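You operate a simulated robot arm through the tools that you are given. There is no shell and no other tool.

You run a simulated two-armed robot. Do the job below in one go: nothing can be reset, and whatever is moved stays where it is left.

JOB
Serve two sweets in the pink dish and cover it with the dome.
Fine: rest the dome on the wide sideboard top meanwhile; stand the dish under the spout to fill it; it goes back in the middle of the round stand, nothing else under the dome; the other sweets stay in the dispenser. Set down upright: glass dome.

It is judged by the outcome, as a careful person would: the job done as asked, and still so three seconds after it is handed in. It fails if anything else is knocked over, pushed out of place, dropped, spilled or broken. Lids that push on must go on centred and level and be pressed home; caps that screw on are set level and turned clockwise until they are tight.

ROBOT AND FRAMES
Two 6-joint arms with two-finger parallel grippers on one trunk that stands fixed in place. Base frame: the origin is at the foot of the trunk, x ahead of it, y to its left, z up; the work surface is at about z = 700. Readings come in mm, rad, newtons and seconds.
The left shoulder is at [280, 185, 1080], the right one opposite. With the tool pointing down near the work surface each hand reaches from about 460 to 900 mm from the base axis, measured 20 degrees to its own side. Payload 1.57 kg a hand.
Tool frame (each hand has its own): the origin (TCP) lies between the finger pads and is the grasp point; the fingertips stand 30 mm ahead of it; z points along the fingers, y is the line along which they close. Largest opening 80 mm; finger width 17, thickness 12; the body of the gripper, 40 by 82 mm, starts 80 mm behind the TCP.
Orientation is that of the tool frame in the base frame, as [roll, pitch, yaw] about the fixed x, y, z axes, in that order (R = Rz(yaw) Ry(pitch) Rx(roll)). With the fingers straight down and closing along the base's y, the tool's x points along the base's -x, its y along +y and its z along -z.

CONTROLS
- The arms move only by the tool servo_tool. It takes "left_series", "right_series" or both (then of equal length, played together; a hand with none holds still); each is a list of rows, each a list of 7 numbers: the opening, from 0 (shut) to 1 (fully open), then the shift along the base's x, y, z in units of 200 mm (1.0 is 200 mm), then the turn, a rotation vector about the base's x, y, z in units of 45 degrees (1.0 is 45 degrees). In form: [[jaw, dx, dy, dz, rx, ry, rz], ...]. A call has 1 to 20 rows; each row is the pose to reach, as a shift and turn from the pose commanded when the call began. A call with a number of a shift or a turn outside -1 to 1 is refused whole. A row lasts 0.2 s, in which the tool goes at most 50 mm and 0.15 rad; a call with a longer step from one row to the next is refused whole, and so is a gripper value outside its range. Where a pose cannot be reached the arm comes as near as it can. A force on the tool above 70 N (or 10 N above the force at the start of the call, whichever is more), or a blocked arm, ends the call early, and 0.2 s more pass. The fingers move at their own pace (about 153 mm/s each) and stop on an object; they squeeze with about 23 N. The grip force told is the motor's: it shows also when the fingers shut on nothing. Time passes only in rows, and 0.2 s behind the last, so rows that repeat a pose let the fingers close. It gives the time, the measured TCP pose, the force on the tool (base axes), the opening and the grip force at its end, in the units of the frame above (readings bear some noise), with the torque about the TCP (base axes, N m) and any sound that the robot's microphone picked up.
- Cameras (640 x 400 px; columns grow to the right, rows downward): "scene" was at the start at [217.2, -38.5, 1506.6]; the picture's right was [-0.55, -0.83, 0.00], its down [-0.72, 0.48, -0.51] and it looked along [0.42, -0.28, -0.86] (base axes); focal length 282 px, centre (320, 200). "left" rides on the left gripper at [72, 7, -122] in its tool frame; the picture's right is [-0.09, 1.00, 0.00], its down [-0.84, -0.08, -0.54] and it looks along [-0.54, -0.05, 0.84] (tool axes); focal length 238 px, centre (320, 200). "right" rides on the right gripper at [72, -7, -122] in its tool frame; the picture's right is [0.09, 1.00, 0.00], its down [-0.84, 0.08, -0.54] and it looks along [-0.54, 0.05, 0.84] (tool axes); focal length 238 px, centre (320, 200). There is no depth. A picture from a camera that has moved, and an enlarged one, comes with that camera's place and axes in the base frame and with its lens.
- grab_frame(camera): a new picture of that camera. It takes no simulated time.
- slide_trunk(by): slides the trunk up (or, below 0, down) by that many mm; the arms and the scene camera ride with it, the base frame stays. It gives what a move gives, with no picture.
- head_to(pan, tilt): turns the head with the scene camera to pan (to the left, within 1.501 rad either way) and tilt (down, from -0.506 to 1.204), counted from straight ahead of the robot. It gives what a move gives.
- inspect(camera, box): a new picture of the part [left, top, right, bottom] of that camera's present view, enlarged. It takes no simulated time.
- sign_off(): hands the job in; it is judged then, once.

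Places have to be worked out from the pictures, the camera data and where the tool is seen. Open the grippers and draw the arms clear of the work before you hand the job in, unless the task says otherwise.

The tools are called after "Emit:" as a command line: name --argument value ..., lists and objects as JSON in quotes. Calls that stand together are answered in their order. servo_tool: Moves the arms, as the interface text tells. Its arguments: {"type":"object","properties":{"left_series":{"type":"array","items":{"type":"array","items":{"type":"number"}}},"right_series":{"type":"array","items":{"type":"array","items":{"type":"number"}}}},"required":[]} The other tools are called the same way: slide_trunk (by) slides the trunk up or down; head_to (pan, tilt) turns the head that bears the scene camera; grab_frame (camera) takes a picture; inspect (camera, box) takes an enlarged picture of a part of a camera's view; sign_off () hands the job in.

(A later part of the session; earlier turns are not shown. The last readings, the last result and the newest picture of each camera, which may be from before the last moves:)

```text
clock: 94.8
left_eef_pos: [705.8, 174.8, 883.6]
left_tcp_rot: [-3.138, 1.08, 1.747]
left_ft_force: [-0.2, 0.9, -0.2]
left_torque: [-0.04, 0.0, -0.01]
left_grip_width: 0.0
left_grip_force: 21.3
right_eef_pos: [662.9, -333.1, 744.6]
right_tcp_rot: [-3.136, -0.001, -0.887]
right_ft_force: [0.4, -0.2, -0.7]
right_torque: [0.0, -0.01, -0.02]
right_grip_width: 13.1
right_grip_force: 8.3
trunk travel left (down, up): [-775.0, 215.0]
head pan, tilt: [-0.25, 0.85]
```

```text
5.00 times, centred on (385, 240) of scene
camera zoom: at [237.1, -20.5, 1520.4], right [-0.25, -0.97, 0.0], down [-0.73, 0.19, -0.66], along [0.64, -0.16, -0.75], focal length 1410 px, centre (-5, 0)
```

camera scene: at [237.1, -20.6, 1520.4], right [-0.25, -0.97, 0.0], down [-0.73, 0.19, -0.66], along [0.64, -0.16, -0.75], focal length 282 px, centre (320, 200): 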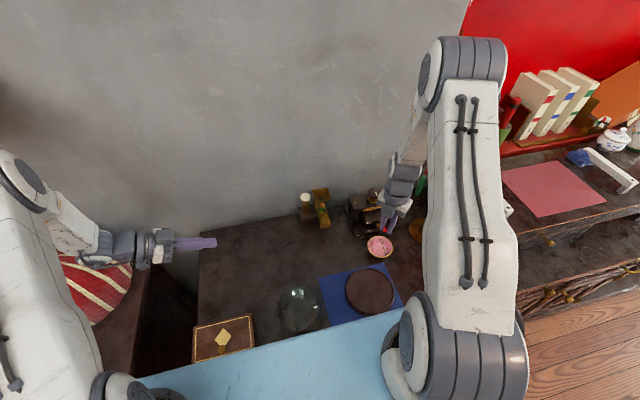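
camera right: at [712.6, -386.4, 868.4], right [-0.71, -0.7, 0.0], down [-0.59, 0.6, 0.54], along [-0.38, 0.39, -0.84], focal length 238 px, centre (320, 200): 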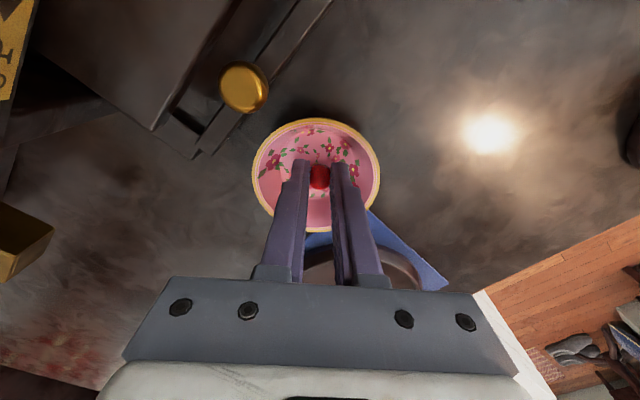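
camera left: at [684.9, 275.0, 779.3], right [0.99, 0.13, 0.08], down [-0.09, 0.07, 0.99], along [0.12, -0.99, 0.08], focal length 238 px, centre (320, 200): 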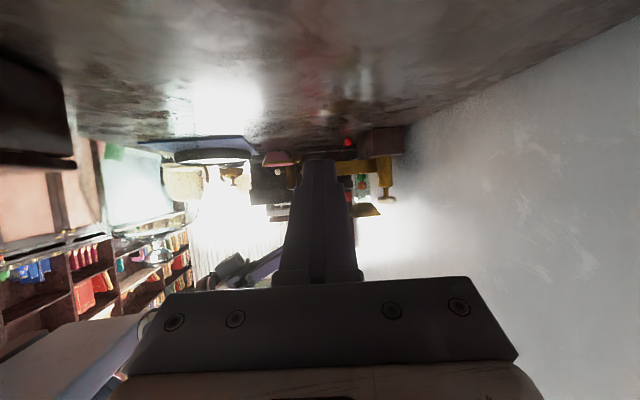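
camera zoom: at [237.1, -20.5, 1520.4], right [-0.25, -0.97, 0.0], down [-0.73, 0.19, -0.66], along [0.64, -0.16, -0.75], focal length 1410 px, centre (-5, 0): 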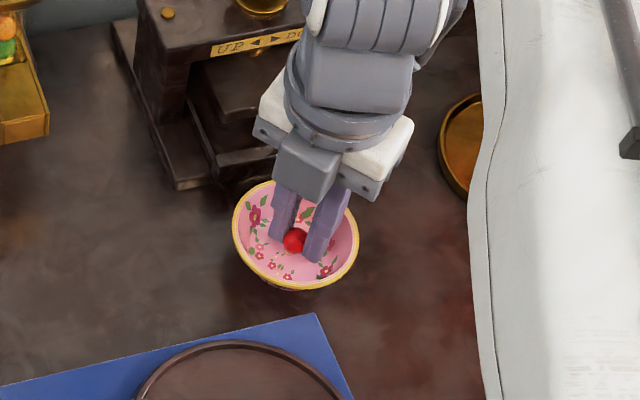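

The sweet is in the bowl, a few mm above its floor. I lower 3 mm more, open gently, and rise.

Emit:
servo_tool --right_series '[[0.13, 0, 0, -0.015, 0, 0, 0], [0.17, 0, 0, -0.015, 0, 0, 0], [0.22, 0, 0, -0.015, 0, 0, 0], [0.27, 0, 0, -0.015, 0, 0, 0], [0.27, 0, 0, 0.03, 0, 0, 0], [0.27, 0, 0, 0.12, 0, 0, 0], [0.27, 0, 0, 0.3, 0, 0, 0], [0.27, 0, 0, 0.5, 0, 0, 0], [0.27, 0, 0, 0.7, 0, 0, 0]]'

Emit:
grab_frame --camera "right"

Emit:
inspect --camera "scene" --box '[340, 200, 430, 280]'

```text
clock: 96.8
left_eef_pos: [705.2, 174.7, 882.3]
left_tcp_rot: [-3.137, 1.08, 1.747]
left_ft_force: [0.3, 0.0, 0.1]
left_torque: [-0.03, 0.01, -0.01]
left_grip_width: 0.2
left_grip_force: 20.9
right_eef_pos: [662.7, -331.8, 885.8]
right_tcp_rot: [-3.139, 0.0, -0.889]
right_ft_force: [0.0, 0.6, -0.3]
right_torque: [0.0, 0.01, 0.0]
right_grip_width: 21.4
right_grip_force: 0.0
trunk travel left (down, up): [-775.0, 215.0]
head pan, tilt: [-0.25, 0.85]
```

```text
taken
camera right: at [712.5, -385.1, 1009.3], right [-0.71, -0.7, 0.0], down [-0.59, 0.6, 0.54], along [-0.38, 0.39, -0.84], focal length 238 px, centre (320, 200)
```

right: 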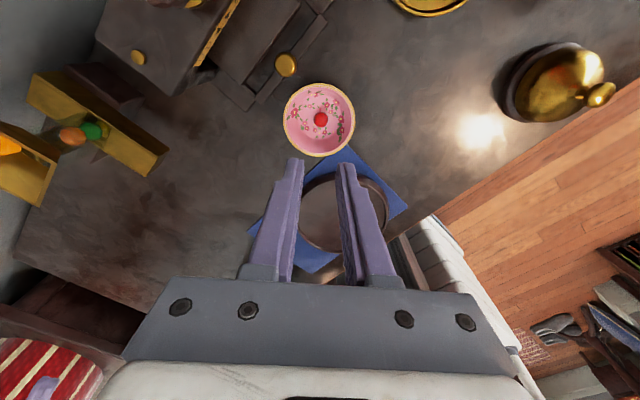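

```text
5.00 times, centred on (385, 240) of scene
camera zoom: at [237.3, -20.5, 1520.3], right [-0.25, -0.97, 0.0], down [-0.73, 0.19, -0.66], along [0.64, -0.16, -0.75], focal length 1410 px, centre (-5, 0)
```

zoom: 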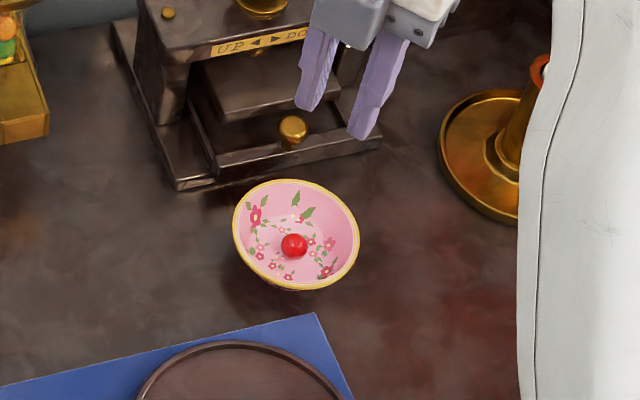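

The red sweet now lies in the middle of the bowl (centre ≈ (663, -331)). I turn the tool so it can pinch the bowl's near (-x) wall, leaning toward the robot, which keeps clear of the dispenser later.

Emit:
servo_tool --right_series '[[0.22, -0.07, 0, 0, 0, 0, -0.16], [0.22, -0.14, 0, 0, 0, 0, -0.32], [0.22, -0.21, 0, 0, 0, 0, -0.48], [0.22, -0.28, 0, 0, 0, 0, -0.64], [0.22, -0.34, 0, 0, 0, 0, -0.8], [0.22, -0.4, 0.005, 0, 0, 0, -0.869], [0.22, -0.4, 0.005, 0, 0, 0, -0.869]]'

Emit:
servo_tool --right_series '[[0.22, 0, 0, 0, 0, -0.16, 0], [0.22, 0, 0, -0.05, 0, -0.32, 0], [0.22, 0, 0, -0.15, 0, -0.48, 0], [0.22, 0, 0, -0.25, 0, -0.567, 0], [0.22, 0, 0, -0.34, 0, -0.567, 0], [0.22, 0, 0, -0.34, 0, -0.567, 0]]'

Emit:
grab_frame --camera "right"

Emit:
grab_frame --camera "scene"

```text
clock: 98.4
left_eef_pos: [704.7, 175.5, 884.6]
left_tcp_rot: [-3.139, 1.08, 1.746]
left_ft_force: [0.2, -0.1, -0.2]
left_torque: [0.0, 0.0, 0.0]
left_grip_width: 0.0
left_grip_force: 21.6
right_eef_pos: [583.2, -332.9, 885.3]
right_tcp_rot: [-3.137, -0.002, -1.572]
right_ft_force: [-0.1, -0.1, 0.4]
right_torque: [-0.02, 0.0, 0.0]
right_grip_width: 17.6
right_grip_force: 0.1
trunk travel left (down, up): [-775.0, 215.0]
head pan, tilt: [-0.25, 0.85]
```

```text
clock: 99.8
left_eef_pos: [705.0, 174.6, 884.0]
left_tcp_rot: [-3.137, 1.081, 1.747]
left_ft_force: [0.5, 1.1, 0.2]
left_torque: [0.01, -0.01, -0.01]
left_grip_width: 0.0
left_grip_force: 21.6
right_eef_pos: [583.8, -331.4, 816.7]
right_tcp_rot: [-2.693, 0.001, -1.571]
right_ft_force: [-0.9, 0.7, 1.1]
right_torque: [0.0, 0.01, 0.0]
right_grip_width: 17.7
right_grip_force: 0.0
right hand out of reach, approached as far as the arm can: row 1, 2, 3
trunk travel left (down, up): [-775.0, 215.0]
head pan, tilt: [-0.25, 0.85]
```

```text
taken
camera right: at [535.5, -404.9, 930.4], right [-0.9, -0.09, -0.43], down [-0.31, 0.84, 0.45], along [0.32, 0.54, -0.78], focal length 238 px, centre (320, 200)
```

right: 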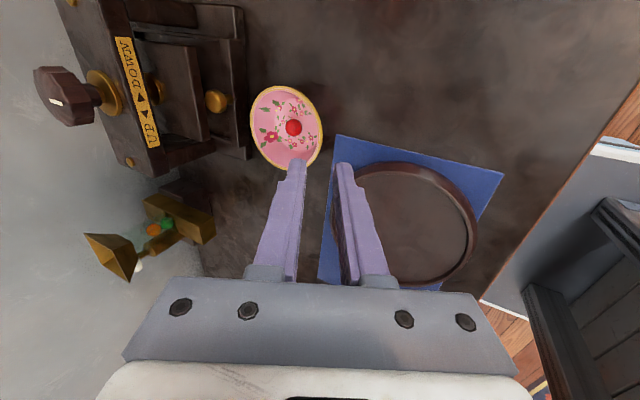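

```text
taken
camera scene: at [237.2, -20.5, 1520.3], right [-0.25, -0.97, 0.0], down [-0.73, 0.19, -0.66], along [0.64, -0.16, -0.75], focal length 282 px, centre (320, 200)
```

scene: 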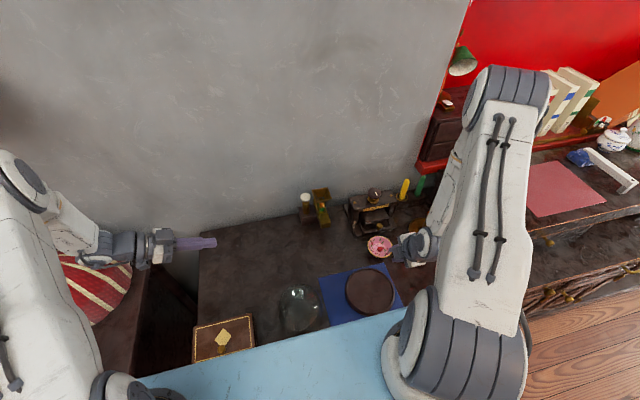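

The tool is posed as wanted. I descend along the wall direction toward the bowl's near wall and check before the last part.

Emit:
servo_tool --right_series '[[0.22, 0.05, 0, -0.105, 0, 0, 0], [0.22, 0.1, 0, -0.21, 0, 0, 0], [0.22, 0.13, 0, -0.275, 0, 0, 0], [0.22, 0.13, 0, -0.275, 0, 0, 0]]'

Emit:
inspect --camera "right" --box '[200, 60, 400, 220]'

Emit:
inspect --camera "scene" --box '[340, 200, 440, 280]'

```text
clock: 100.8
left_eef_pos: [704.8, 174.8, 883.4]
left_tcp_rot: [-3.139, 1.079, 1.747]
left_ft_force: [0.1, -0.2, 0.1]
left_torque: [0.01, -0.01, 0.0]
left_grip_width: 0.1
left_grip_force: 20.8
right_eef_pos: [610.5, -330.0, 761.8]
right_tcp_rot: [-2.69, -0.003, -1.571]
right_ft_force: [-0.5, 0.2, 0.0]
right_torque: [-0.01, 0.0, 0.01]
right_grip_width: 17.8
right_grip_force: 0.1
trunk travel left (down, up): [-775.0, 215.0]
head pan, tilt: [-0.25, 0.85]
```

```text
2.50 times, centred on (300, 140) of right
camera zoom: at [561.5, -403.5, 876.5], right [-0.9, -0.09, -0.43], down [-0.31, 0.84, 0.45], along [0.32, 0.54, -0.78], focal length 596 px, centre (370, 350)
```

zoom: 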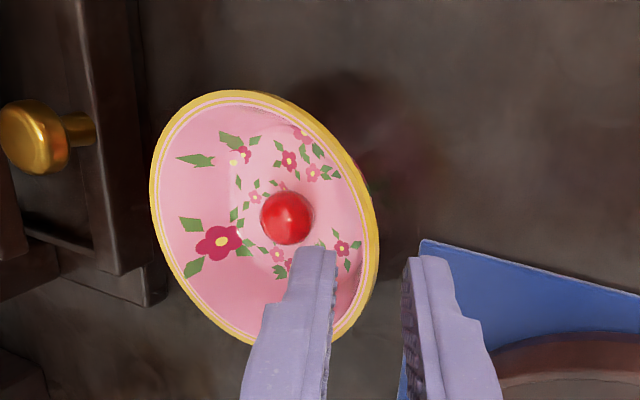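

```text
5.00 times, centred on (390, 240) of scene
camera zoom: at [237.2, -20.5, 1520.3], right [-0.25, -0.97, 0.0], down [-0.73, 0.19, -0.66], along [0.64, -0.16, -0.75], focal length 1410 px, centre (-30, 0)
```

zoom: 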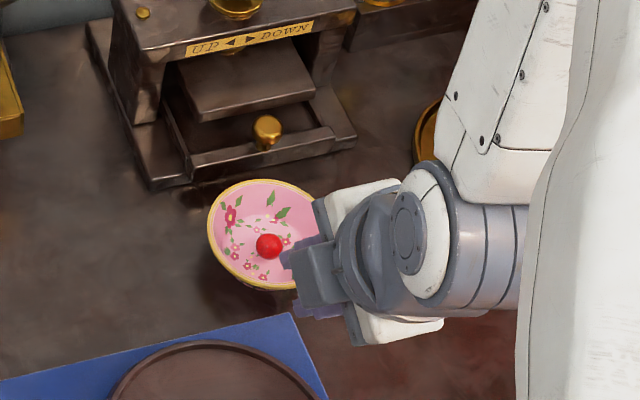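

Fingers straddle the near wall and the sweet is clear of the inner finger. I go the last 18 mm and close.

Emit:
servo_tool --right_series '[[0.22, 0.02, 0, -0.042, 0, 0, 0], [0.22, 0.0395, 0, -0.0825, 0, 0, 0], [0.22, 0.0395, 0, -0.0825, 0, 0, 0], [0.1, 0.0395, 0, -0.0825, 0, 0, 0], [0, 0.0395, 0, -0.0825, 0, 0, 0], [0, 0.0395, 0, -0.0825, 0, 0, 0]]'

Emit:
inspect --camera "right" --box '[200, 60, 400, 220]'

```text
clock: 102.2
left_eef_pos: [706.8, 174.9, 882.3]
left_tcp_rot: [-3.139, 1.081, 1.746]
left_ft_force: [0.5, 0.5, -1.2]
left_torque: [-0.04, -0.01, -0.01]
left_grip_width: 0.0
left_grip_force: 21.3
right_eef_pos: [615.4, -330.3, 745.7]
right_tcp_rot: [-2.692, -0.001, -1.572]
right_ft_force: [0.2, 0.9, 4.7]
right_torque: [0.04, -0.37, 0.03]
right_grip_width: 6.7
right_grip_force: 22.6
trunk travel left (down, up): [-775.0, 215.0]
head pan, tilt: [-0.25, 0.85]
```

```text
2.50 times, centred on (300, 140) of right
camera zoom: at [569.1, -403.7, 859.9], right [-0.9, -0.09, -0.43], down [-0.31, 0.84, 0.45], along [0.32, 0.54, -0.78], focal length 596 px, centre (370, 350)
```

zoom: 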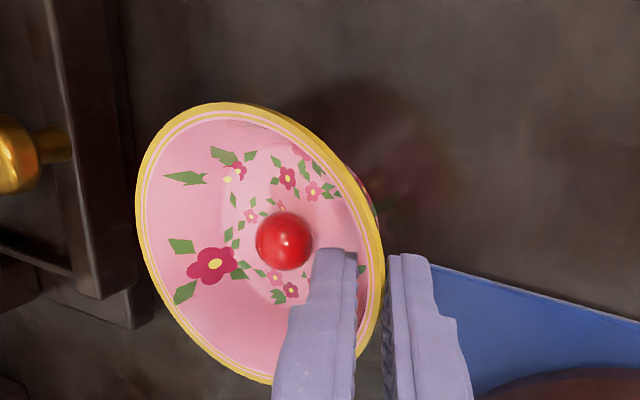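

The wall is gripped. I lift slowly, watching the sweet, then carry the bowl toward the front of the chute.

Emit:
servo_tool --right_series '[[0, 0, 0, 0.015, 0, 0, 0], [0, 0, 0, 0.05, 0, 0, 0], [0, 0, 0, 0.1, 0, 0, 0], [0, 0, 0, 0.18, 0, 0, 0], [0, 0, 0, 0.25, 0, 0, 0], [0, 0, 0, 0.3, 0, 0, 0], [0, 0, 0, 0.3, 0, 0, 0]]'

Emit:
inspect --camera "right" --box '[200, 60, 400, 220]'

Emit:
inspect --camera "scene" --box '[340, 200, 440, 280]'

```text
clock: 103.8
left_eef_pos: [705.4, 175.9, 883.3]
left_tcp_rot: [-3.137, 1.079, 1.745]
left_ft_force: [-1.2, -0.2, -0.3]
left_torque: [-0.02, 0.01, 0.0]
left_grip_width: 0.0
left_grip_force: 21.1
right_eef_pos: [616.0, -331.2, 805.8]
right_tcp_rot: [-2.693, 0.0, -1.571]
right_ft_force: [-0.1, -0.3, 0.2]
right_torque: [-0.02, 0.02, 0.01]
right_grip_width: 6.4
right_grip_force: 23.2
trunk travel left (down, up): [-775.0, 215.0]
head pan, tilt: [-0.25, 0.85]
```

```text
2.50 times, centred on (300, 140) of right
camera zoom: at [568.2, -403.8, 919.6], right [-0.9, -0.09, -0.43], down [-0.31, 0.84, 0.45], along [0.32, 0.54, -0.78], focal length 596 px, centre (370, 350)
```

zoom: 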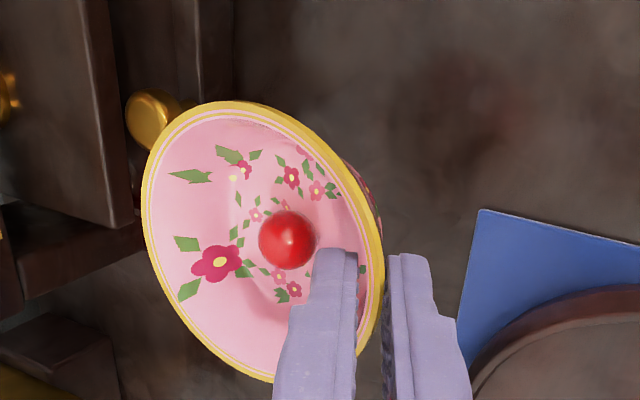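

```text
5.00 times, centred on (390, 240) of scene
camera zoom: at [237.1, -20.5, 1520.4], right [-0.25, -0.97, 0.0], down [-0.73, 0.19, -0.66], along [0.64, -0.16, -0.75], focal length 1410 px, centre (-30, 0)
```

zoom: 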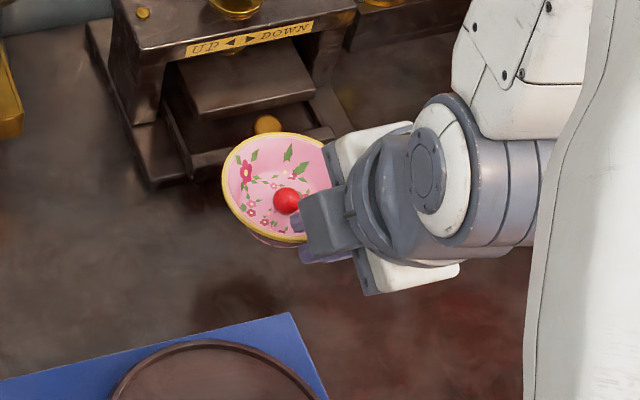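

The sweet stays put. I carry the bowl to in front of the chute, dish centre about (710, -175).

Emit:
servo_tool --right_series '[[0, 0.03, 0.08, 0, 0, 0, 0], [0, 0.07, 0.2, 0, 0, 0, 0], [0, 0.11, 0.33, 0, 0, 0, 0], [0, 0.15, 0.46, 0, 0, 0, 0], [0, 0.19, 0.58, 0, 0, 0, 0], [0, 0.22, 0.68, 0, 0, 0, 0], [0, 0.24, 0.75, 0, 0, 0, 0], [0, 0.245, 0.775, 0, 0, 0, 0], [0, 0.245, 0.775, -0.1, 0, 0, 0], [0, 0.245, 0.775, -0.2, 0, 0, 0], [0, 0.245, 0.775, -0.26, 0, 0, 0], [0, 0.245, 0.775, -0.26, 0, 0, 0]]'

Emit:
grab_frame --camera "right"

Emit:
inspect --camera "scene" --box '[290, 180, 370, 260]'

```text
clock: 106.4
left_eef_pos: [705.4, 174.1, 882.6]
left_tcp_rot: [-3.139, 1.082, 1.748]
left_ft_force: [-0.3, -0.8, 0.1]
left_torque: [0.0, 0.02, 0.02]
left_grip_width: 0.0
left_grip_force: 21.7
right_eef_pos: [667.0, -176.0, 754.5]
right_tcp_rot: [-2.691, -0.002, -1.569]
right_ft_force: [-0.2, -1.0, -0.6]
right_torque: [0.02, 0.04, 0.01]
right_grip_width: 6.6
right_grip_force: 23.0
trunk travel left (down, up): [-775.0, 215.0]
head pan, tilt: [-0.25, 0.85]
```

```text
taken
camera right: at [618.0, -249.0, 867.1], right [-0.9, -0.09, -0.43], down [-0.31, 0.84, 0.45], along [0.32, 0.54, -0.78], focal length 238 px, centre (320, 200)
```

right: 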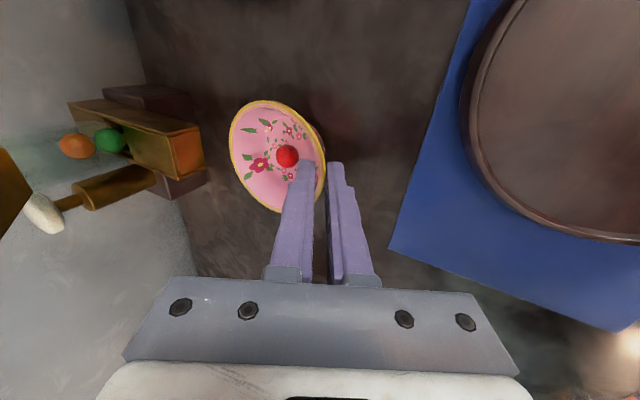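

```text
5.00 times, centred on (330, 220) of scene
camera zoom: at [237.2, -20.4, 1520.3], right [-0.25, -0.97, 0.0], down [-0.73, 0.19, -0.66], along [0.64, -0.16, -0.75], focal length 1410 px, centre (270, 100)
```

zoom: 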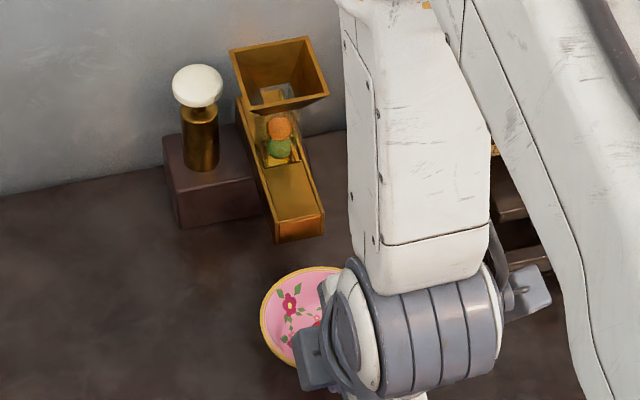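

The bowl is aligned with the chute. I lower it close to the table and slide it under the chute so its centre comes to about x = 783, leaving a few mm to the block.

Emit:
servo_tool --right_series '[[0, 0, 0, -0.015, 0, 0, 0], [0, 0, 0, -0.027, 0, 0, 0], [0, 0.06, 0, -0.027, 0, 0, 0], [0, 0.13, 0, -0.027, 0, 0, 0], [0, 0.2, 0, -0.027, 0, 0, 0], [0, 0.27, 0, -0.027, 0, 0, 0], [0, 0.33, 0, -0.027, 0, 0, 0], [0, 0.33, 0, -0.027, 0, 0, 0]]'

Emit:
grab_frame --camera "right"

Emit:
inspect --camera "scene" --box '[290, 180, 370, 260]'

```text
clock: 108.2
left_eef_pos: [704.7, 174.9, 883.2]
left_tcp_rot: [-3.138, 1.081, 1.747]
left_ft_force: [-0.2, 1.0, 0.5]
left_torque: [0.01, 0.0, -0.01]
left_grip_width: 0.0
left_grip_force: 21.3
right_eef_pos: [731.4, -175.9, 750.1]
right_tcp_rot: [-2.692, -0.002, -1.569]
right_ft_force: [-0.4, -0.4, -0.5]
right_torque: [-0.01, 0.04, 0.01]
right_grip_width: 6.5
right_grip_force: 23.9
trunk travel left (down, up): [-775.0, 215.0]
head pan, tilt: [-0.25, 0.85]
```

```text
taken
camera right: at [684.2, -249.8, 863.7], right [-0.9, -0.09, -0.43], down [-0.31, 0.84, 0.45], along [0.32, 0.54, -0.78], focal length 238 px, centre (320, 200)
```

right: 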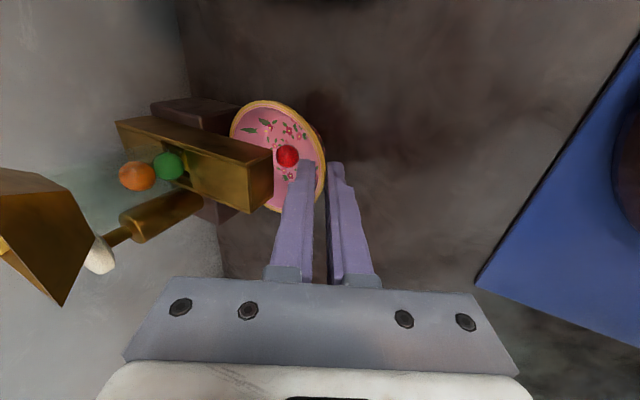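

```text
5.00 times, centred on (330, 220) of scene
camera zoom: at [237.2, -20.4, 1520.4], right [-0.25, -0.97, 0.0], down [-0.73, 0.19, -0.66], along [0.64, -0.16, -0.75], focal length 1410 px, centre (270, 100)
```

zoom: 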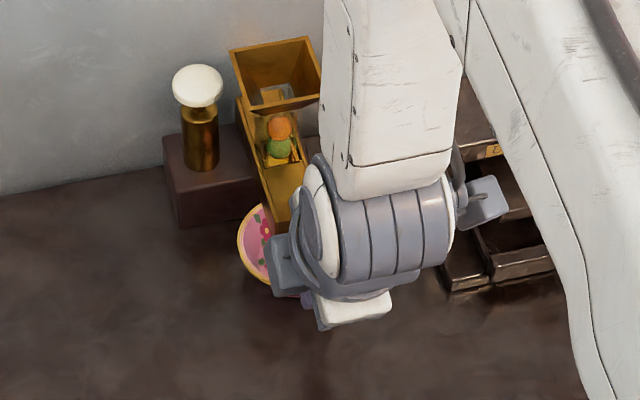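

Another 8 mm to go; then I lower to the table.

Emit:
servo_tool --right_series '[[0, 0.02, 0, 0, 0, 0, 0], [0, 0.04, 0, 0, 0, 0, 0], [0, 0.04, 0, -0.01, 0, 0, 0], [0, 0.04, 0, -0.02, 0, 0, 0], [0, 0.04, 0, -0.02, 0, 0, 0]]'

Emit:
inspect --camera "right" --box '[180, 80, 360, 230]'

```text
clock: 109.4
left_eef_pos: [704.4, 175.2, 882.9]
left_tcp_rot: [-3.138, 1.082, 1.747]
left_ft_force: [-0.9, 0.1, -0.4]
left_torque: [-0.01, -0.01, 0.02]
left_grip_width: 0.0
left_grip_force: 21.4
right_eef_pos: [739.9, -175.8, 745.5]
right_tcp_rot: [-2.689, -0.001, -1.57]
right_ft_force: [-2.1, 1.8, 8.3]
right_torque: [0.15, -0.46, 0.08]
right_grip_width: 6.8
right_grip_force: 23.1
trunk travel left (down, up): [-775.0, 215.0]
head pan, tilt: [-0.25, 0.85]
```

```text
2.67 times, centred on (270, 155) of right
camera zoom: at [691.4, -249.3, 859.5], right [-0.9, -0.09, -0.43], down [-0.31, 0.84, 0.45], along [0.32, 0.54, -0.78], focal length 636 px, centre (453, 320)
```

zoom: 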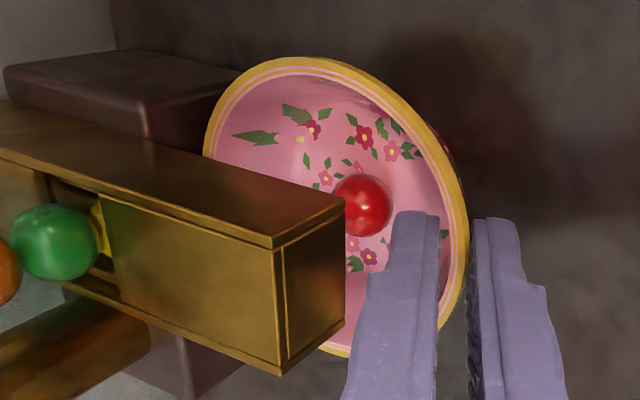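

The bowl is on the table under the chute. I open slightly and retreat along the wall direction.

Emit:
servo_tool --right_series '[[0.05, 0, 0, 0.003, 0, 0, 0], [0.12, 0, 0, 0.003, 0, 0, 0], [0.2, 0, 0, 0.003, 0, 0, 0], [0.2, 0, 0, 0.003, 0, 0, 0], [0.2, -0.02, 0, 0.045, 0, 0, 0], [0.2, -0.06, 0, 0.13, 0, 0, 0], [0.2, -0.14, 0, 0.3, 0, 0, 0], [0.2, -0.22, 0, 0.48, 0, 0, 0], [0.2, -0.25, 0, 0.65, 0, 0, 0], [0.2, -0.25, 0, 0.65, 0, 0, 0]]'

Emit:
grab_frame --camera "right"

Emit:
inspect --camera "scene" --box '[290, 180, 370, 260]'

```text
clock: 111.6
left_eef_pos: [705.2, 175.8, 883.7]
left_tcp_rot: [-3.138, 1.079, 1.747]
left_ft_force: [-0.2, 0.2, 0.1]
left_torque: [-0.01, 0.01, -0.02]
left_grip_width: 0.0
left_grip_force: 21.5
right_eef_pos: [689.7, -176.3, 875.2]
right_tcp_rot: [-2.695, -0.002, -1.571]
right_ft_force: [0.0, -0.1, -0.2]
right_torque: [-0.01, 0.01, 0.0]
right_grip_width: 15.9
right_grip_force: 0.1
trunk travel left (down, up): [-775.0, 215.0]
head pan, tilt: [-0.25, 0.85]
```

```text
taken
camera right: at [641.6, -249.4, 989.7], right [-0.9, -0.09, -0.43], down [-0.31, 0.84, 0.45], along [0.32, 0.54, -0.78], focal length 238 px, centre (320, 200)
```

right: 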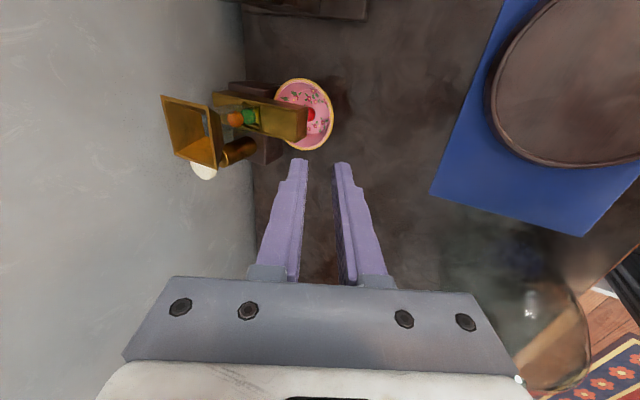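

```text
5.00 times, centred on (330, 220) of scene
camera zoom: at [236.9, -20.4, 1520.4], right [-0.25, -0.97, 0.0], down [-0.73, 0.19, -0.66], along [0.64, -0.16, -0.75], focal length 1410 px, centre (270, 100)
```

zoom: 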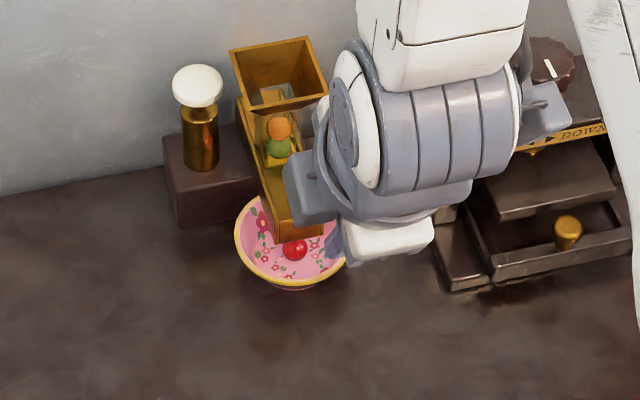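

The bowl is centred under the outlet (≈(783, -175)) with the red sweet inside. Now I raise the hand, bring it upright and turn it back to the default yaw for pressing the knob.

Emit:
servo_tool --right_series '[[0, 0, 0, 0.1, 0, 0.16, 0], [0, 0, 0, 0.25, 0, 0.32, 0], [0, 0, 0, 0.4, 0, 0.48, -0.1], [0, 0, 0, 0.45, 0, 0.567, -0.25], [0, 0, 0, 0.45, 0, 0.567, -0.25]]'

Emit:
servo_tool --right_series '[[0, 0, 0, 0, 0, 0, -0.17], [0, 0, 0, 0, 0, 0, -0.34], [0, 0, 0, 0, 0, 0, -0.51], [0, 0, 0, 0, 0, 0, -0.68], [0, 0, 0, 0, 0, 0, -0.85], [0, 0, 0, 0, 0, 0, -1.0]]'

Emit:
servo_tool --right_series '[[0, 0, 0, 0, 0, 0, -0.17], [0, 0, 0, 0, 0, 0, -0.34], [0, 0, 0, 0, 0, 0, -0.51], [0, 0, 0, 0, 0, 0, -0.68], [0, 0, 0, 0, 0, 0, -0.75], [0, 0, 0, 0, 0, 0, -0.75]]'

```text
clock: 112.8
left_eef_pos: [704.6, 174.7, 882.7]
left_tcp_rot: [-3.138, 1.081, 1.748]
left_ft_force: [0.1, -0.8, 0.2]
left_torque: [-0.02, -0.03, -0.02]
left_grip_width: 0.1
left_grip_force: 20.9
right_eef_pos: [690.1, -174.1, 965.9]
right_tcp_rot: [-3.133, -0.044, -1.76]
right_ft_force: [0.1, -0.5, -0.3]
right_torque: [0.03, -0.02, 0.02]
right_grip_width: 0.0
right_grip_force: 20.9
trunk travel left (down, up): [-775.0, 215.0]
head pan, tilt: [-0.25, 0.85]
```

```text
clock: 114.2
left_eef_pos: [704.7, 174.7, 883.6]
left_tcp_rot: [-3.139, 1.081, 1.748]
left_ft_force: [0.1, -1.1, 0.6]
left_torque: [0.02, -0.01, 0.0]
left_grip_width: 0.2
left_grip_force: 21.3
right_eef_pos: [691.0, -176.3, 964.9]
right_tcp_rot: [-3.136, -0.044, -2.548]
right_ft_force: [-0.3, -0.2, -0.5]
right_torque: [-0.05, -0.04, 0.0]
right_grip_width: 0.0
right_grip_force: 21.4
trunk travel left (down, up): [-775.0, 215.0]
head pan, tilt: [-0.25, 0.85]
```

```text
clock: 115.6
left_eef_pos: [705.2, 176.1, 882.8]
left_tcp_rot: [-3.137, 1.08, 1.745]
left_ft_force: [0.1, 0.5, 0.0]
left_torque: [0.01, 0.01, -0.03]
left_grip_width: 0.0
left_grip_force: 21.7
right_eef_pos: [691.1, -175.6, 964.1]
right_tcp_rot: [-3.135, -0.043, -3.138]
right_ft_force: [0.7, 0.3, 0.4]
right_torque: [0.0, 0.02, -0.01]
right_grip_width: 0.0
right_grip_force: 21.7
trunk travel left (down, up): [-775.0, 215.0]
head pan, tilt: [-0.25, 0.85]
```

Yaw is back to default with a 2.5° residual pitch, which I correct while moving above the knob.

Emit:
servo_tool --right_series '[[0, 0.15, 0.05, 0, 0, -0.055, 0], [0, 0.35, 0.12, -0.02, 0, -0.055, 0], [0, 0.55, 0.18, -0.02, 0, -0.055, 0], [0, 0.72, 0.24, -0.02, 0, -0.055, 0], [0, 0.8, 0.253, -0.02, 0, -0.055, 0], [0, 0.8, 0.253, -0.02, 0, -0.055, 0]]'

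Emit:
grab_frame --camera "right"

Emit:
inspect --camera "scene" --box '[280, 170, 360, 260]'

```text
clock: 117.0
left_eef_pos: [704.0, 175.2, 883.5]
left_tcp_rot: [-3.139, 1.08, 1.746]
left_ft_force: [-0.1, -0.9, -0.1]
left_torque: [0.01, -0.01, -0.02]
left_grip_width: 0.0
left_grip_force: 21.3
right_eef_pos: [850.3, -125.8, 960.1]
right_tcp_rot: [-3.133, 0.0, -3.134]
right_ft_force: [0.2, 0.4, -0.1]
right_torque: [-0.01, -0.01, 0.03]
right_grip_width: 0.0
right_grip_force: 21.1
trunk travel left (down, up): [-775.0, 215.0]
head pan, tilt: [-0.25, 0.85]
```

```text
taken
camera right: at [777.9, -133.5, 1083.5], right [-0.1, 0.99, -0.01], down [0.84, 0.09, 0.54], along [0.54, 0.05, -0.84], focal length 238 px, centre (320, 200)
```

right: 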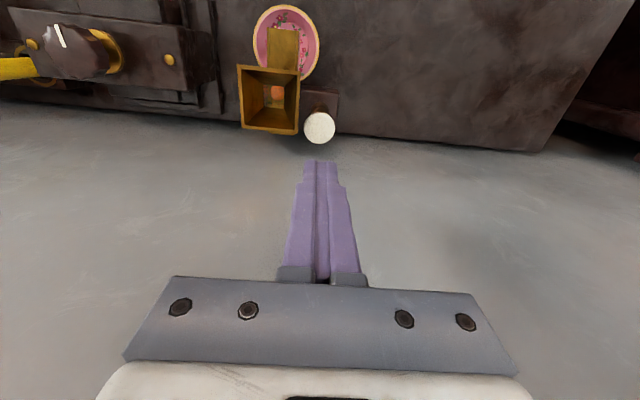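

```text
4.44 times, centred on (320, 215) of scene
camera zoom: at [237.2, -20.4, 1520.3], right [-0.25, -0.97, 0.0], down [-0.73, 0.19, -0.66], along [0.64, -0.16, -0.75], focal length 1253 px, centre (320, 133)
```

zoom: 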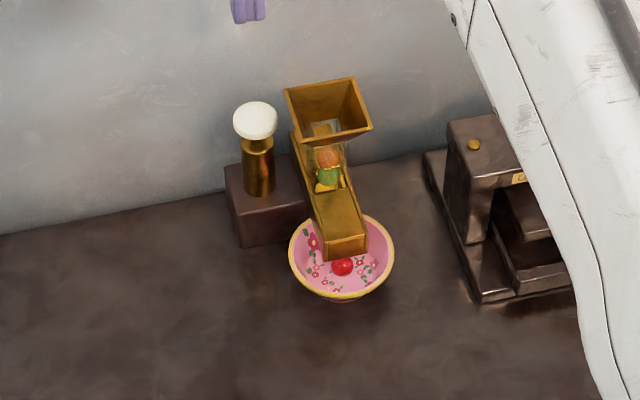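

The bowl sits under the outlet, aligned in both directions. I descend onto the knob and press as before.

Emit:
servo_tool --right_series '[[0, 0, 0, -0.15, 0, 0, 0], [0, 0, 0, -0.3, 0, 0, 0], [0, 0, 0, -0.42, 0, 0, 0], [0, 0, 0, -0.475, 0, 0, 0], [0, 0, 0, -0.51, 0, 0, 0], [0, 0, 0, -0.54, 0, 0, 0]]'

Emit:
servo_tool --right_series '[[0, 0, 0, -0.015, 0, 0, 0], [0, 0, 0, -0.025, 0, 0, 0], [0, 0, 0, -0.025, 0, 0, 0]]'

Emit:
inspect --camera "scene" --box '[280, 170, 360, 260]'

```text
clock: 118.4
left_eef_pos: [704.0, 175.8, 883.6]
left_tcp_rot: [-3.139, 1.079, 1.745]
left_ft_force: [-0.2, 0.9, 0.3]
left_torque: [-0.01, 0.0, -0.03]
left_grip_width: 0.1
left_grip_force: 20.9
right_eef_pos: [849.5, -123.8, 852.6]
right_tcp_rot: [-3.134, -0.001, -3.135]
right_ft_force: [0.1, 0.6, 1.6]
right_torque: [0.03, -0.01, 0.02]
right_grip_width: 0.0
right_grip_force: 21.7
trunk travel left (down, up): [-775.0, 215.0]
head pan, tilt: [-0.25, 0.85]
```

```text
clock: 119.2
left_eef_pos: [705.2, 175.6, 883.0]
left_tcp_rot: [-3.137, 1.08, 1.747]
left_ft_force: [0.6, 0.5, 0.1]
left_torque: [0.02, 0.01, 0.02]
left_grip_width: 0.0
left_grip_force: 21.5
right_eef_pos: [850.2, -125.3, 847.5]
right_tcp_rot: [-3.135, 0.001, -3.136]
right_ft_force: [-1.2, -0.7, 3.7]
right_torque: [-0.01, 0.04, 0.02]
right_grip_width: 0.0
right_grip_force: 21.6
trunk travel left (down, up): [-775.0, 215.0]
head pan, tilt: [-0.25, 0.85]
heard: click
```

```text
4.44 times, centred on (320, 215) of scene
camera zoom: at [236.9, -20.4, 1520.4], right [-0.25, -0.97, 0.0], down [-0.73, 0.19, -0.66], along [0.64, -0.16, -0.75], focal length 1253 px, centre (320, 133)
```

zoom: 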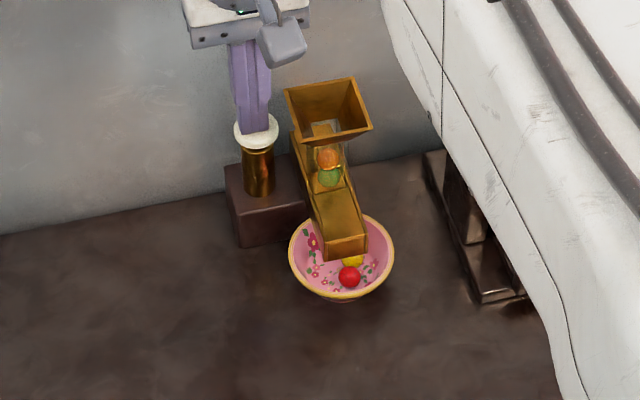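

Click heard, and the yellow sweet is now in the bowl next to the red one. I release the knob and rise.

Emit:
servo_tool --right_series '[[0, 0, 0, 0.03, 0, 0, 0], [0, 0, 0, 0.06, 0, 0, 0], [0, 0, 0, 0.12, 0, 0, 0], [0, 0, 0, 0.3, 0, 0, 0], [0, 0, 0, 0.5, 0, 0, 0], [0, 0, 0, 0.57, 0, 0, 0]]'

Emit:
inspect --camera "scene" --box '[280, 170, 360, 260]'

Emit:
grab_frame --camera "scene"

```text
clock: 120.6
left_eef_pos: [705.1, 175.7, 882.6]
left_tcp_rot: [-3.137, 1.081, 1.746]
left_ft_force: [0.3, -0.2, -0.4]
left_torque: [0.02, 0.01, 0.01]
left_grip_width: 0.0
left_grip_force: 21.2
right_eef_pos: [851.4, -126.1, 961.6]
right_tcp_rot: [-3.135, -0.002, -3.136]
right_ft_force: [-0.7, 0.4, 0.0]
right_torque: [0.0, 0.02, 0.02]
right_grip_width: 0.0
right_grip_force: 21.6
trunk travel left (down, up): [-775.0, 215.0]
head pan, tilt: [-0.25, 0.85]
```

```text
4.44 times, centred on (320, 215) of scene
camera zoom: at [237.0, -20.4, 1520.4], right [-0.25, -0.97, 0.0], down [-0.73, 0.19, -0.66], along [0.64, -0.16, -0.75], focal length 1253 px, centre (320, 133)
```

zoom: 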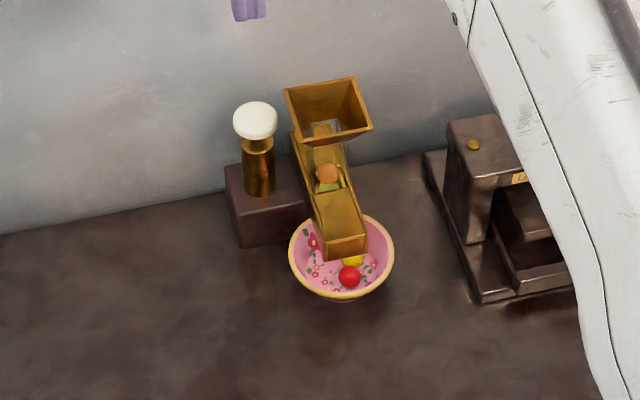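

```text
taken
camera scene: at [237.0, -20.4, 1520.4], right [-0.25, -0.97, 0.0], down [-0.73, 0.19, -0.66], along [0.64, -0.16, -0.75], focal length 282 px, centre (320, 200)
```

scene: 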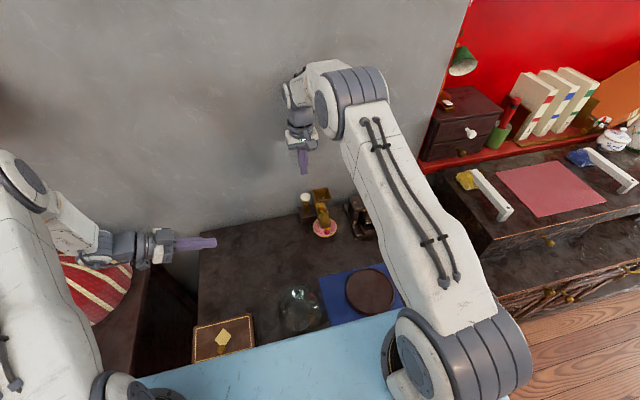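

Two sweets are in the bowl and the rest remain in the dispenser. Both sweets lie toward the bowl's right side, so I will pinch its left (+y) wall; I move to the tilted pre-approach pose.

Emit:
servo_tool --right_series '[[0, -0.15, 0.08, 0, 0, 0, 0], [0, -0.3, 0.16, 0, -0.1, 0, 0], [0.1, -0.345, 0.19, 0, -0.28, 0, 0], [0.2, -0.345, 0.19, 0, -0.46, 0, 0], [0.2, -0.345, 0.19, -0.1, -0.567, 0, 0], [0.2, -0.345, 0.19, -0.3, -0.567, 0, 0], [0.2, -0.345, 0.19, -0.5, -0.567, 0, 0], [0.2, -0.345, 0.19, -0.63, -0.567, 0, 0], [0.2, -0.345, 0.19, -0.63, -0.567, 0, 0]]'

Emit:
grab_frame --camera "right"

Emit:
inspect --camera "scene" --box '[280, 170, 360, 260]'

```text
clock: 122.6
left_eef_pos: [705.5, 174.9, 882.6]
left_tcp_rot: [-3.138, 1.081, 1.747]
left_ft_force: [-0.1, 0.5, 0.5]
left_torque: [0.0, 0.03, -0.02]
left_grip_width: 0.0
left_grip_force: 20.4
right_eef_pos: [781.5, -87.5, 833.7]
right_tcp_rot: [-2.691, -0.005, -3.135]
right_ft_force: [0.1, -1.0, 0.0]
right_torque: [0.01, 0.0, -0.05]
right_grip_width: 15.9
right_grip_force: 0.0
trunk travel left (down, up): [-775.0, 215.0]
head pan, tilt: [-0.25, 0.85]
```

```text
taken
camera right: at [708.9, -42.6, 949.8], right [-0.1, 0.89, -0.44], down [0.84, 0.31, 0.45], along [0.54, -0.32, -0.78], focal length 238 px, centre (320, 200)
```

right: 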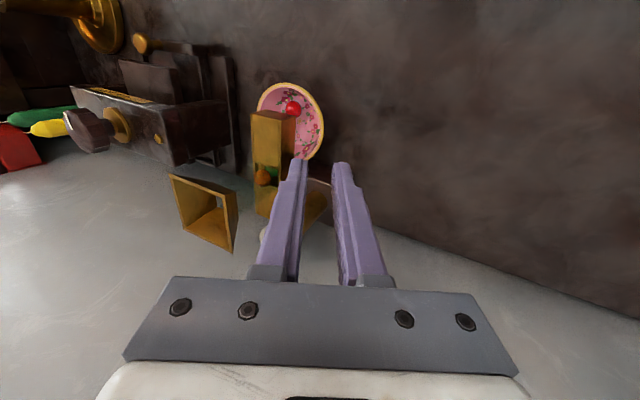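

```text
4.44 times, centred on (320, 215) of scene
camera zoom: at [237.2, -20.4, 1520.3], right [-0.25, -0.97, 0.0], down [-0.73, 0.19, -0.66], along [0.64, -0.16, -0.75], focal length 1253 px, centre (320, 133)
```

zoom: 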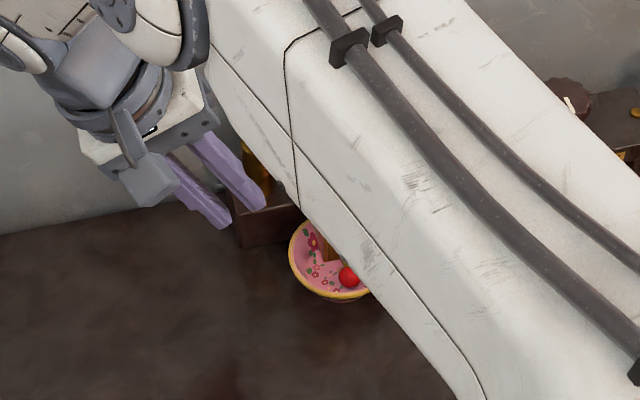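

Pose is right. I descend along the wall direction and check before closing.

Emit:
servo_tool --right_series '[[0.2, 0, -0.06, -0.12, 0, 0, 0], [0.2, 0, -0.12, -0.245, 0, 0, 0], [0.2, 0, -0.17, -0.35, 0, 0, 0], [0.2, 0, -0.17, -0.35, 0, 0, 0]]'

Emit:
inspect --camera "right" --box '[200, 60, 400, 220]'

```text
clock: 123.6
left_eef_pos: [705.9, 175.0, 882.2]
left_tcp_rot: [-3.138, 1.082, 1.748]
left_ft_force: [-0.3, 0.9, 1.0]
left_torque: [0.01, 0.02, 0.0]
left_grip_width: 0.0
left_grip_force: 21.4
right_eef_pos: [781.6, -121.9, 765.3]
right_tcp_rot: [-2.689, -0.004, -3.136]
right_ft_force: [-0.6, -0.3, 0.1]
right_torque: [0.0, -0.01, 0.02]
right_grip_width: 16.1
right_grip_force: 0.0
trunk travel left (down, up): [-775.0, 215.0]
head pan, tilt: [-0.25, 0.85]
```

```text
2.50 times, centred on (300, 140) of right
camera zoom: at [708.0, -76.7, 879.7], right [-0.1, 0.89, -0.44], down [0.84, 0.31, 0.45], along [0.54, -0.32, -0.78], focal length 596 px, centre (370, 350)
```

zoom: 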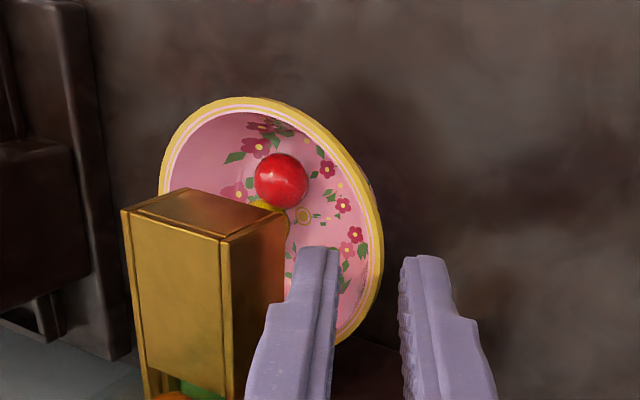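

All clear. I go the last 22 mm and close on the wall.

Emit:
servo_tool --right_series '[[0.2, 0, -0.022, -0.05, 0, 0, 0], [0.2, 0, -0.044, -0.098, 0, 0, 0], [0.2, 0, -0.044, -0.098, 0, 0, 0], [0.1, 0, -0.044, -0.098, 0, 0, 0], [0, 0, -0.044, -0.098, 0, 0, 0], [0, 0, -0.044, -0.098, 0, 0, 0]]'

Emit:
inspect --camera "right" --box '[200, 60, 400, 220]'

```text
clock: 125.0
left_eef_pos: [704.2, 175.7, 882.8]
left_tcp_rot: [-3.139, 1.08, 1.748]
left_ft_force: [0.7, 1.0, 0.0]
left_torque: [0.01, -0.02, -0.02]
left_grip_width: 0.2
left_grip_force: 21.5
right_eef_pos: [780.4, -130.0, 747.0]
right_tcp_rot: [-2.689, -0.003, -3.135]
right_ft_force: [0.9, -0.7, 0.6]
right_torque: [-0.11, -0.04, 0.03]
right_grip_width: 6.6
right_grip_force: 22.8
trunk travel left (down, up): [-775.0, 215.0]
head pan, tilt: [-0.25, 0.85]
```

```text
2.50 times, centred on (300, 140) of right
camera zoom: at [708.2, -85.1, 861.0], right [-0.1, 0.89, -0.44], down [0.84, 0.31, 0.45], along [0.54, -0.32, -0.78], focal length 596 px, centre (370, 350)
```

zoom: 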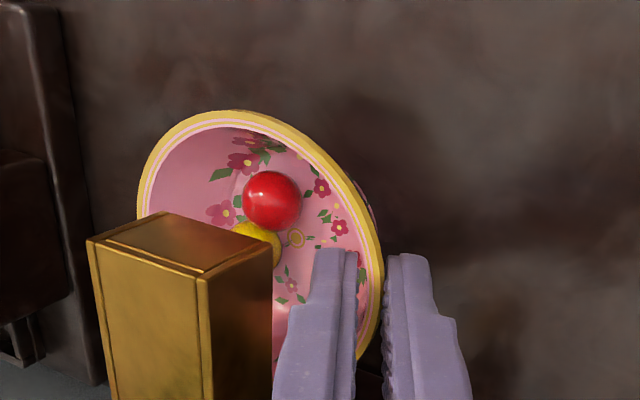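

The wall is gripped with both sweets inside. I lift a few mm and slide slowly out from under the chute.

Emit:
servo_tool --right_series '[[0, 0, 0, 0.012, 0, 0, 0], [0, -0.02, 0, 0.018, 0, 0, 0], [0, -0.06, 0, 0.018, 0, 0, 0], [0, -0.11, 0, 0.018, 0, 0, 0], [0, -0.16, 0, 0.018, 0, 0, 0], [0, -0.21, 0, 0.018, 0, 0, 0], [0, -0.26, 0, 0.018, 0, 0, 0], [0, -0.31, 0, 0.02, 0, 0, 0], [0, -0.35, 0, 0.03, 0, 0, 0], [0, -0.37, 0, 0.06, 0, 0, 0], [0, -0.38, 0, 0.12, 0, 0, 0], [0, -0.38, 0, 0.2, 0, 0, 0], [0, -0.38, 0, 0.28, 0, 0, 0], [0, -0.38, 0, 0.3, 0, 0, 0], [0, -0.38, 0, 0.3, 0, 0, 0]]'

Emit:
inspect --camera "right" --box '[200, 60, 400, 220]'

Emit:
grab_frame --camera "scene"

```text
clock: 128.2
left_eef_pos: [705.0, 174.5, 883.0]
left_tcp_rot: [-3.139, 1.081, 1.746]
left_ft_force: [0.3, -0.1, 0.9]
left_torque: [0.0, -0.02, 0.02]
left_grip_width: 0.0
left_grip_force: 21.8
right_eef_pos: [706.2, -129.2, 806.9]
right_tcp_rot: [-2.689, -0.002, -3.136]
right_ft_force: [0.0, -0.8, -0.5]
right_torque: [0.04, 0.02, -0.06]
right_grip_width: 6.2
right_grip_force: 23.1
trunk travel left (down, up): [-775.0, 215.0]
head pan, tilt: [-0.25, 0.85]
```

```text
2.50 times, centred on (300, 140) of right
camera zoom: at [632.5, -84.2, 920.9], right [-0.1, 0.89, -0.44], down [0.84, 0.31, 0.45], along [0.54, -0.32, -0.78], focal length 596 px, centre (370, 350)
```

zoom: 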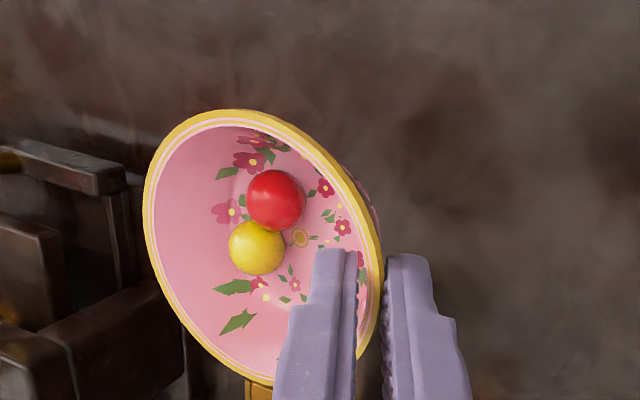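

```text
taken
camera scene: at [237.1, -20.4, 1520.4], right [-0.25, -0.97, 0.0], down [-0.73, 0.19, -0.66], along [0.64, -0.16, -0.75], focal length 282 px, centre (320, 200)
```

scene: 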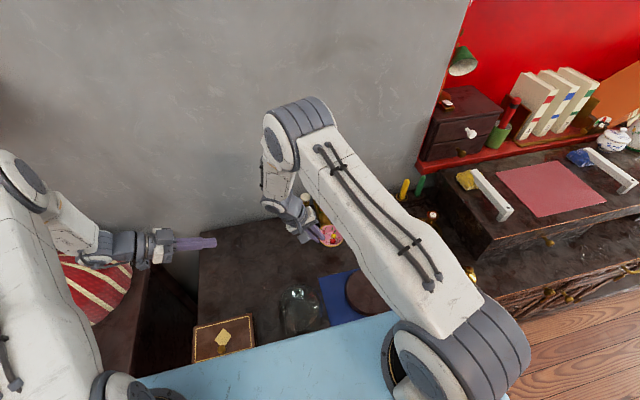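

Two sweets, red and yellow, sit in the bowl. I carry it smoothly to above the stand.

Emit:
servo_tool --right_series '[[0, -0.04, -0.017, 0.02, 0, 0, 0], [0, -0.12, -0.052, 0.03, 0, 0, 0], [0, -0.23, -0.1, 0.03, 0, 0, 0], [0, -0.35, -0.153, 0.03, 0, 0, 0], [0, -0.47, -0.206, 0.03, 0, 0, 0], [0, -0.59, -0.258, 0.03, 0, 0, 0], [0, -0.7, -0.306, 0.03, 0, 0, 0], [0, -0.79, -0.346, 0.03, 0, 0, 0], [0, -0.84, -0.367, 0.03, 0, 0, 0], [0, -0.85, -0.372, 0.03, 0, 0, 0], [0, -0.85, -0.372, 0.03, 0, 0, 0]]'

Emit:
grab_frame --camera "right"

Emit:
inspect --camera "scene" --box '[310, 230, 420, 330]'

```text
clock: 130.6
left_eef_pos: [705.0, 175.6, 883.7]
left_tcp_rot: [-3.136, 1.079, 1.746]
left_ft_force: [-0.3, -0.9, 0.1]
left_torque: [0.02, -0.01, -0.02]
left_grip_width: 0.1
left_grip_force: 21.8
right_eef_pos: [534.5, -203.6, 812.7]
right_tcp_rot: [-2.689, -0.003, -3.135]
right_ft_force: [0.2, -0.3, -1.2]
right_torque: [0.01, 0.0, 0.01]
right_grip_width: 6.6
right_grip_force: 23.3
trunk travel left (down, up): [-775.0, 215.0]
head pan, tilt: [-0.25, 0.85]
```

```text
taken
camera right: at [461.8, -157.9, 926.1], right [-0.1, 0.89, -0.44], down [0.84, 0.31, 0.45], along [0.54, -0.32, -0.78], focal length 238 px, centre (320, 200)
```

right: 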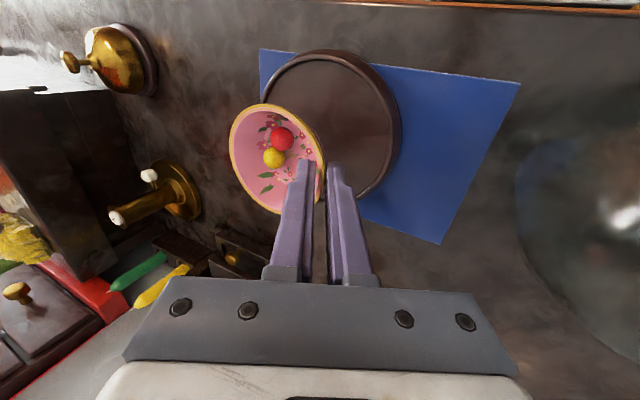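

```text
4.00 times, centred on (365, 280) of scene
camera zoom: at [237.1, -20.4, 1520.4], right [-0.25, -0.97, 0.0], down [-0.73, 0.19, -0.66], along [0.64, -0.16, -0.75], focal length 1128 px, centre (140, -120)
```

zoom: 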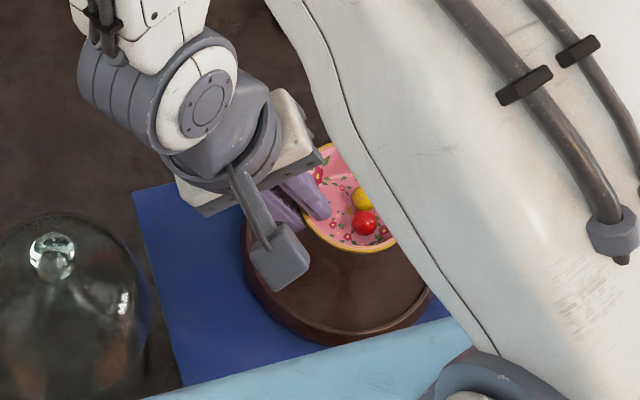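

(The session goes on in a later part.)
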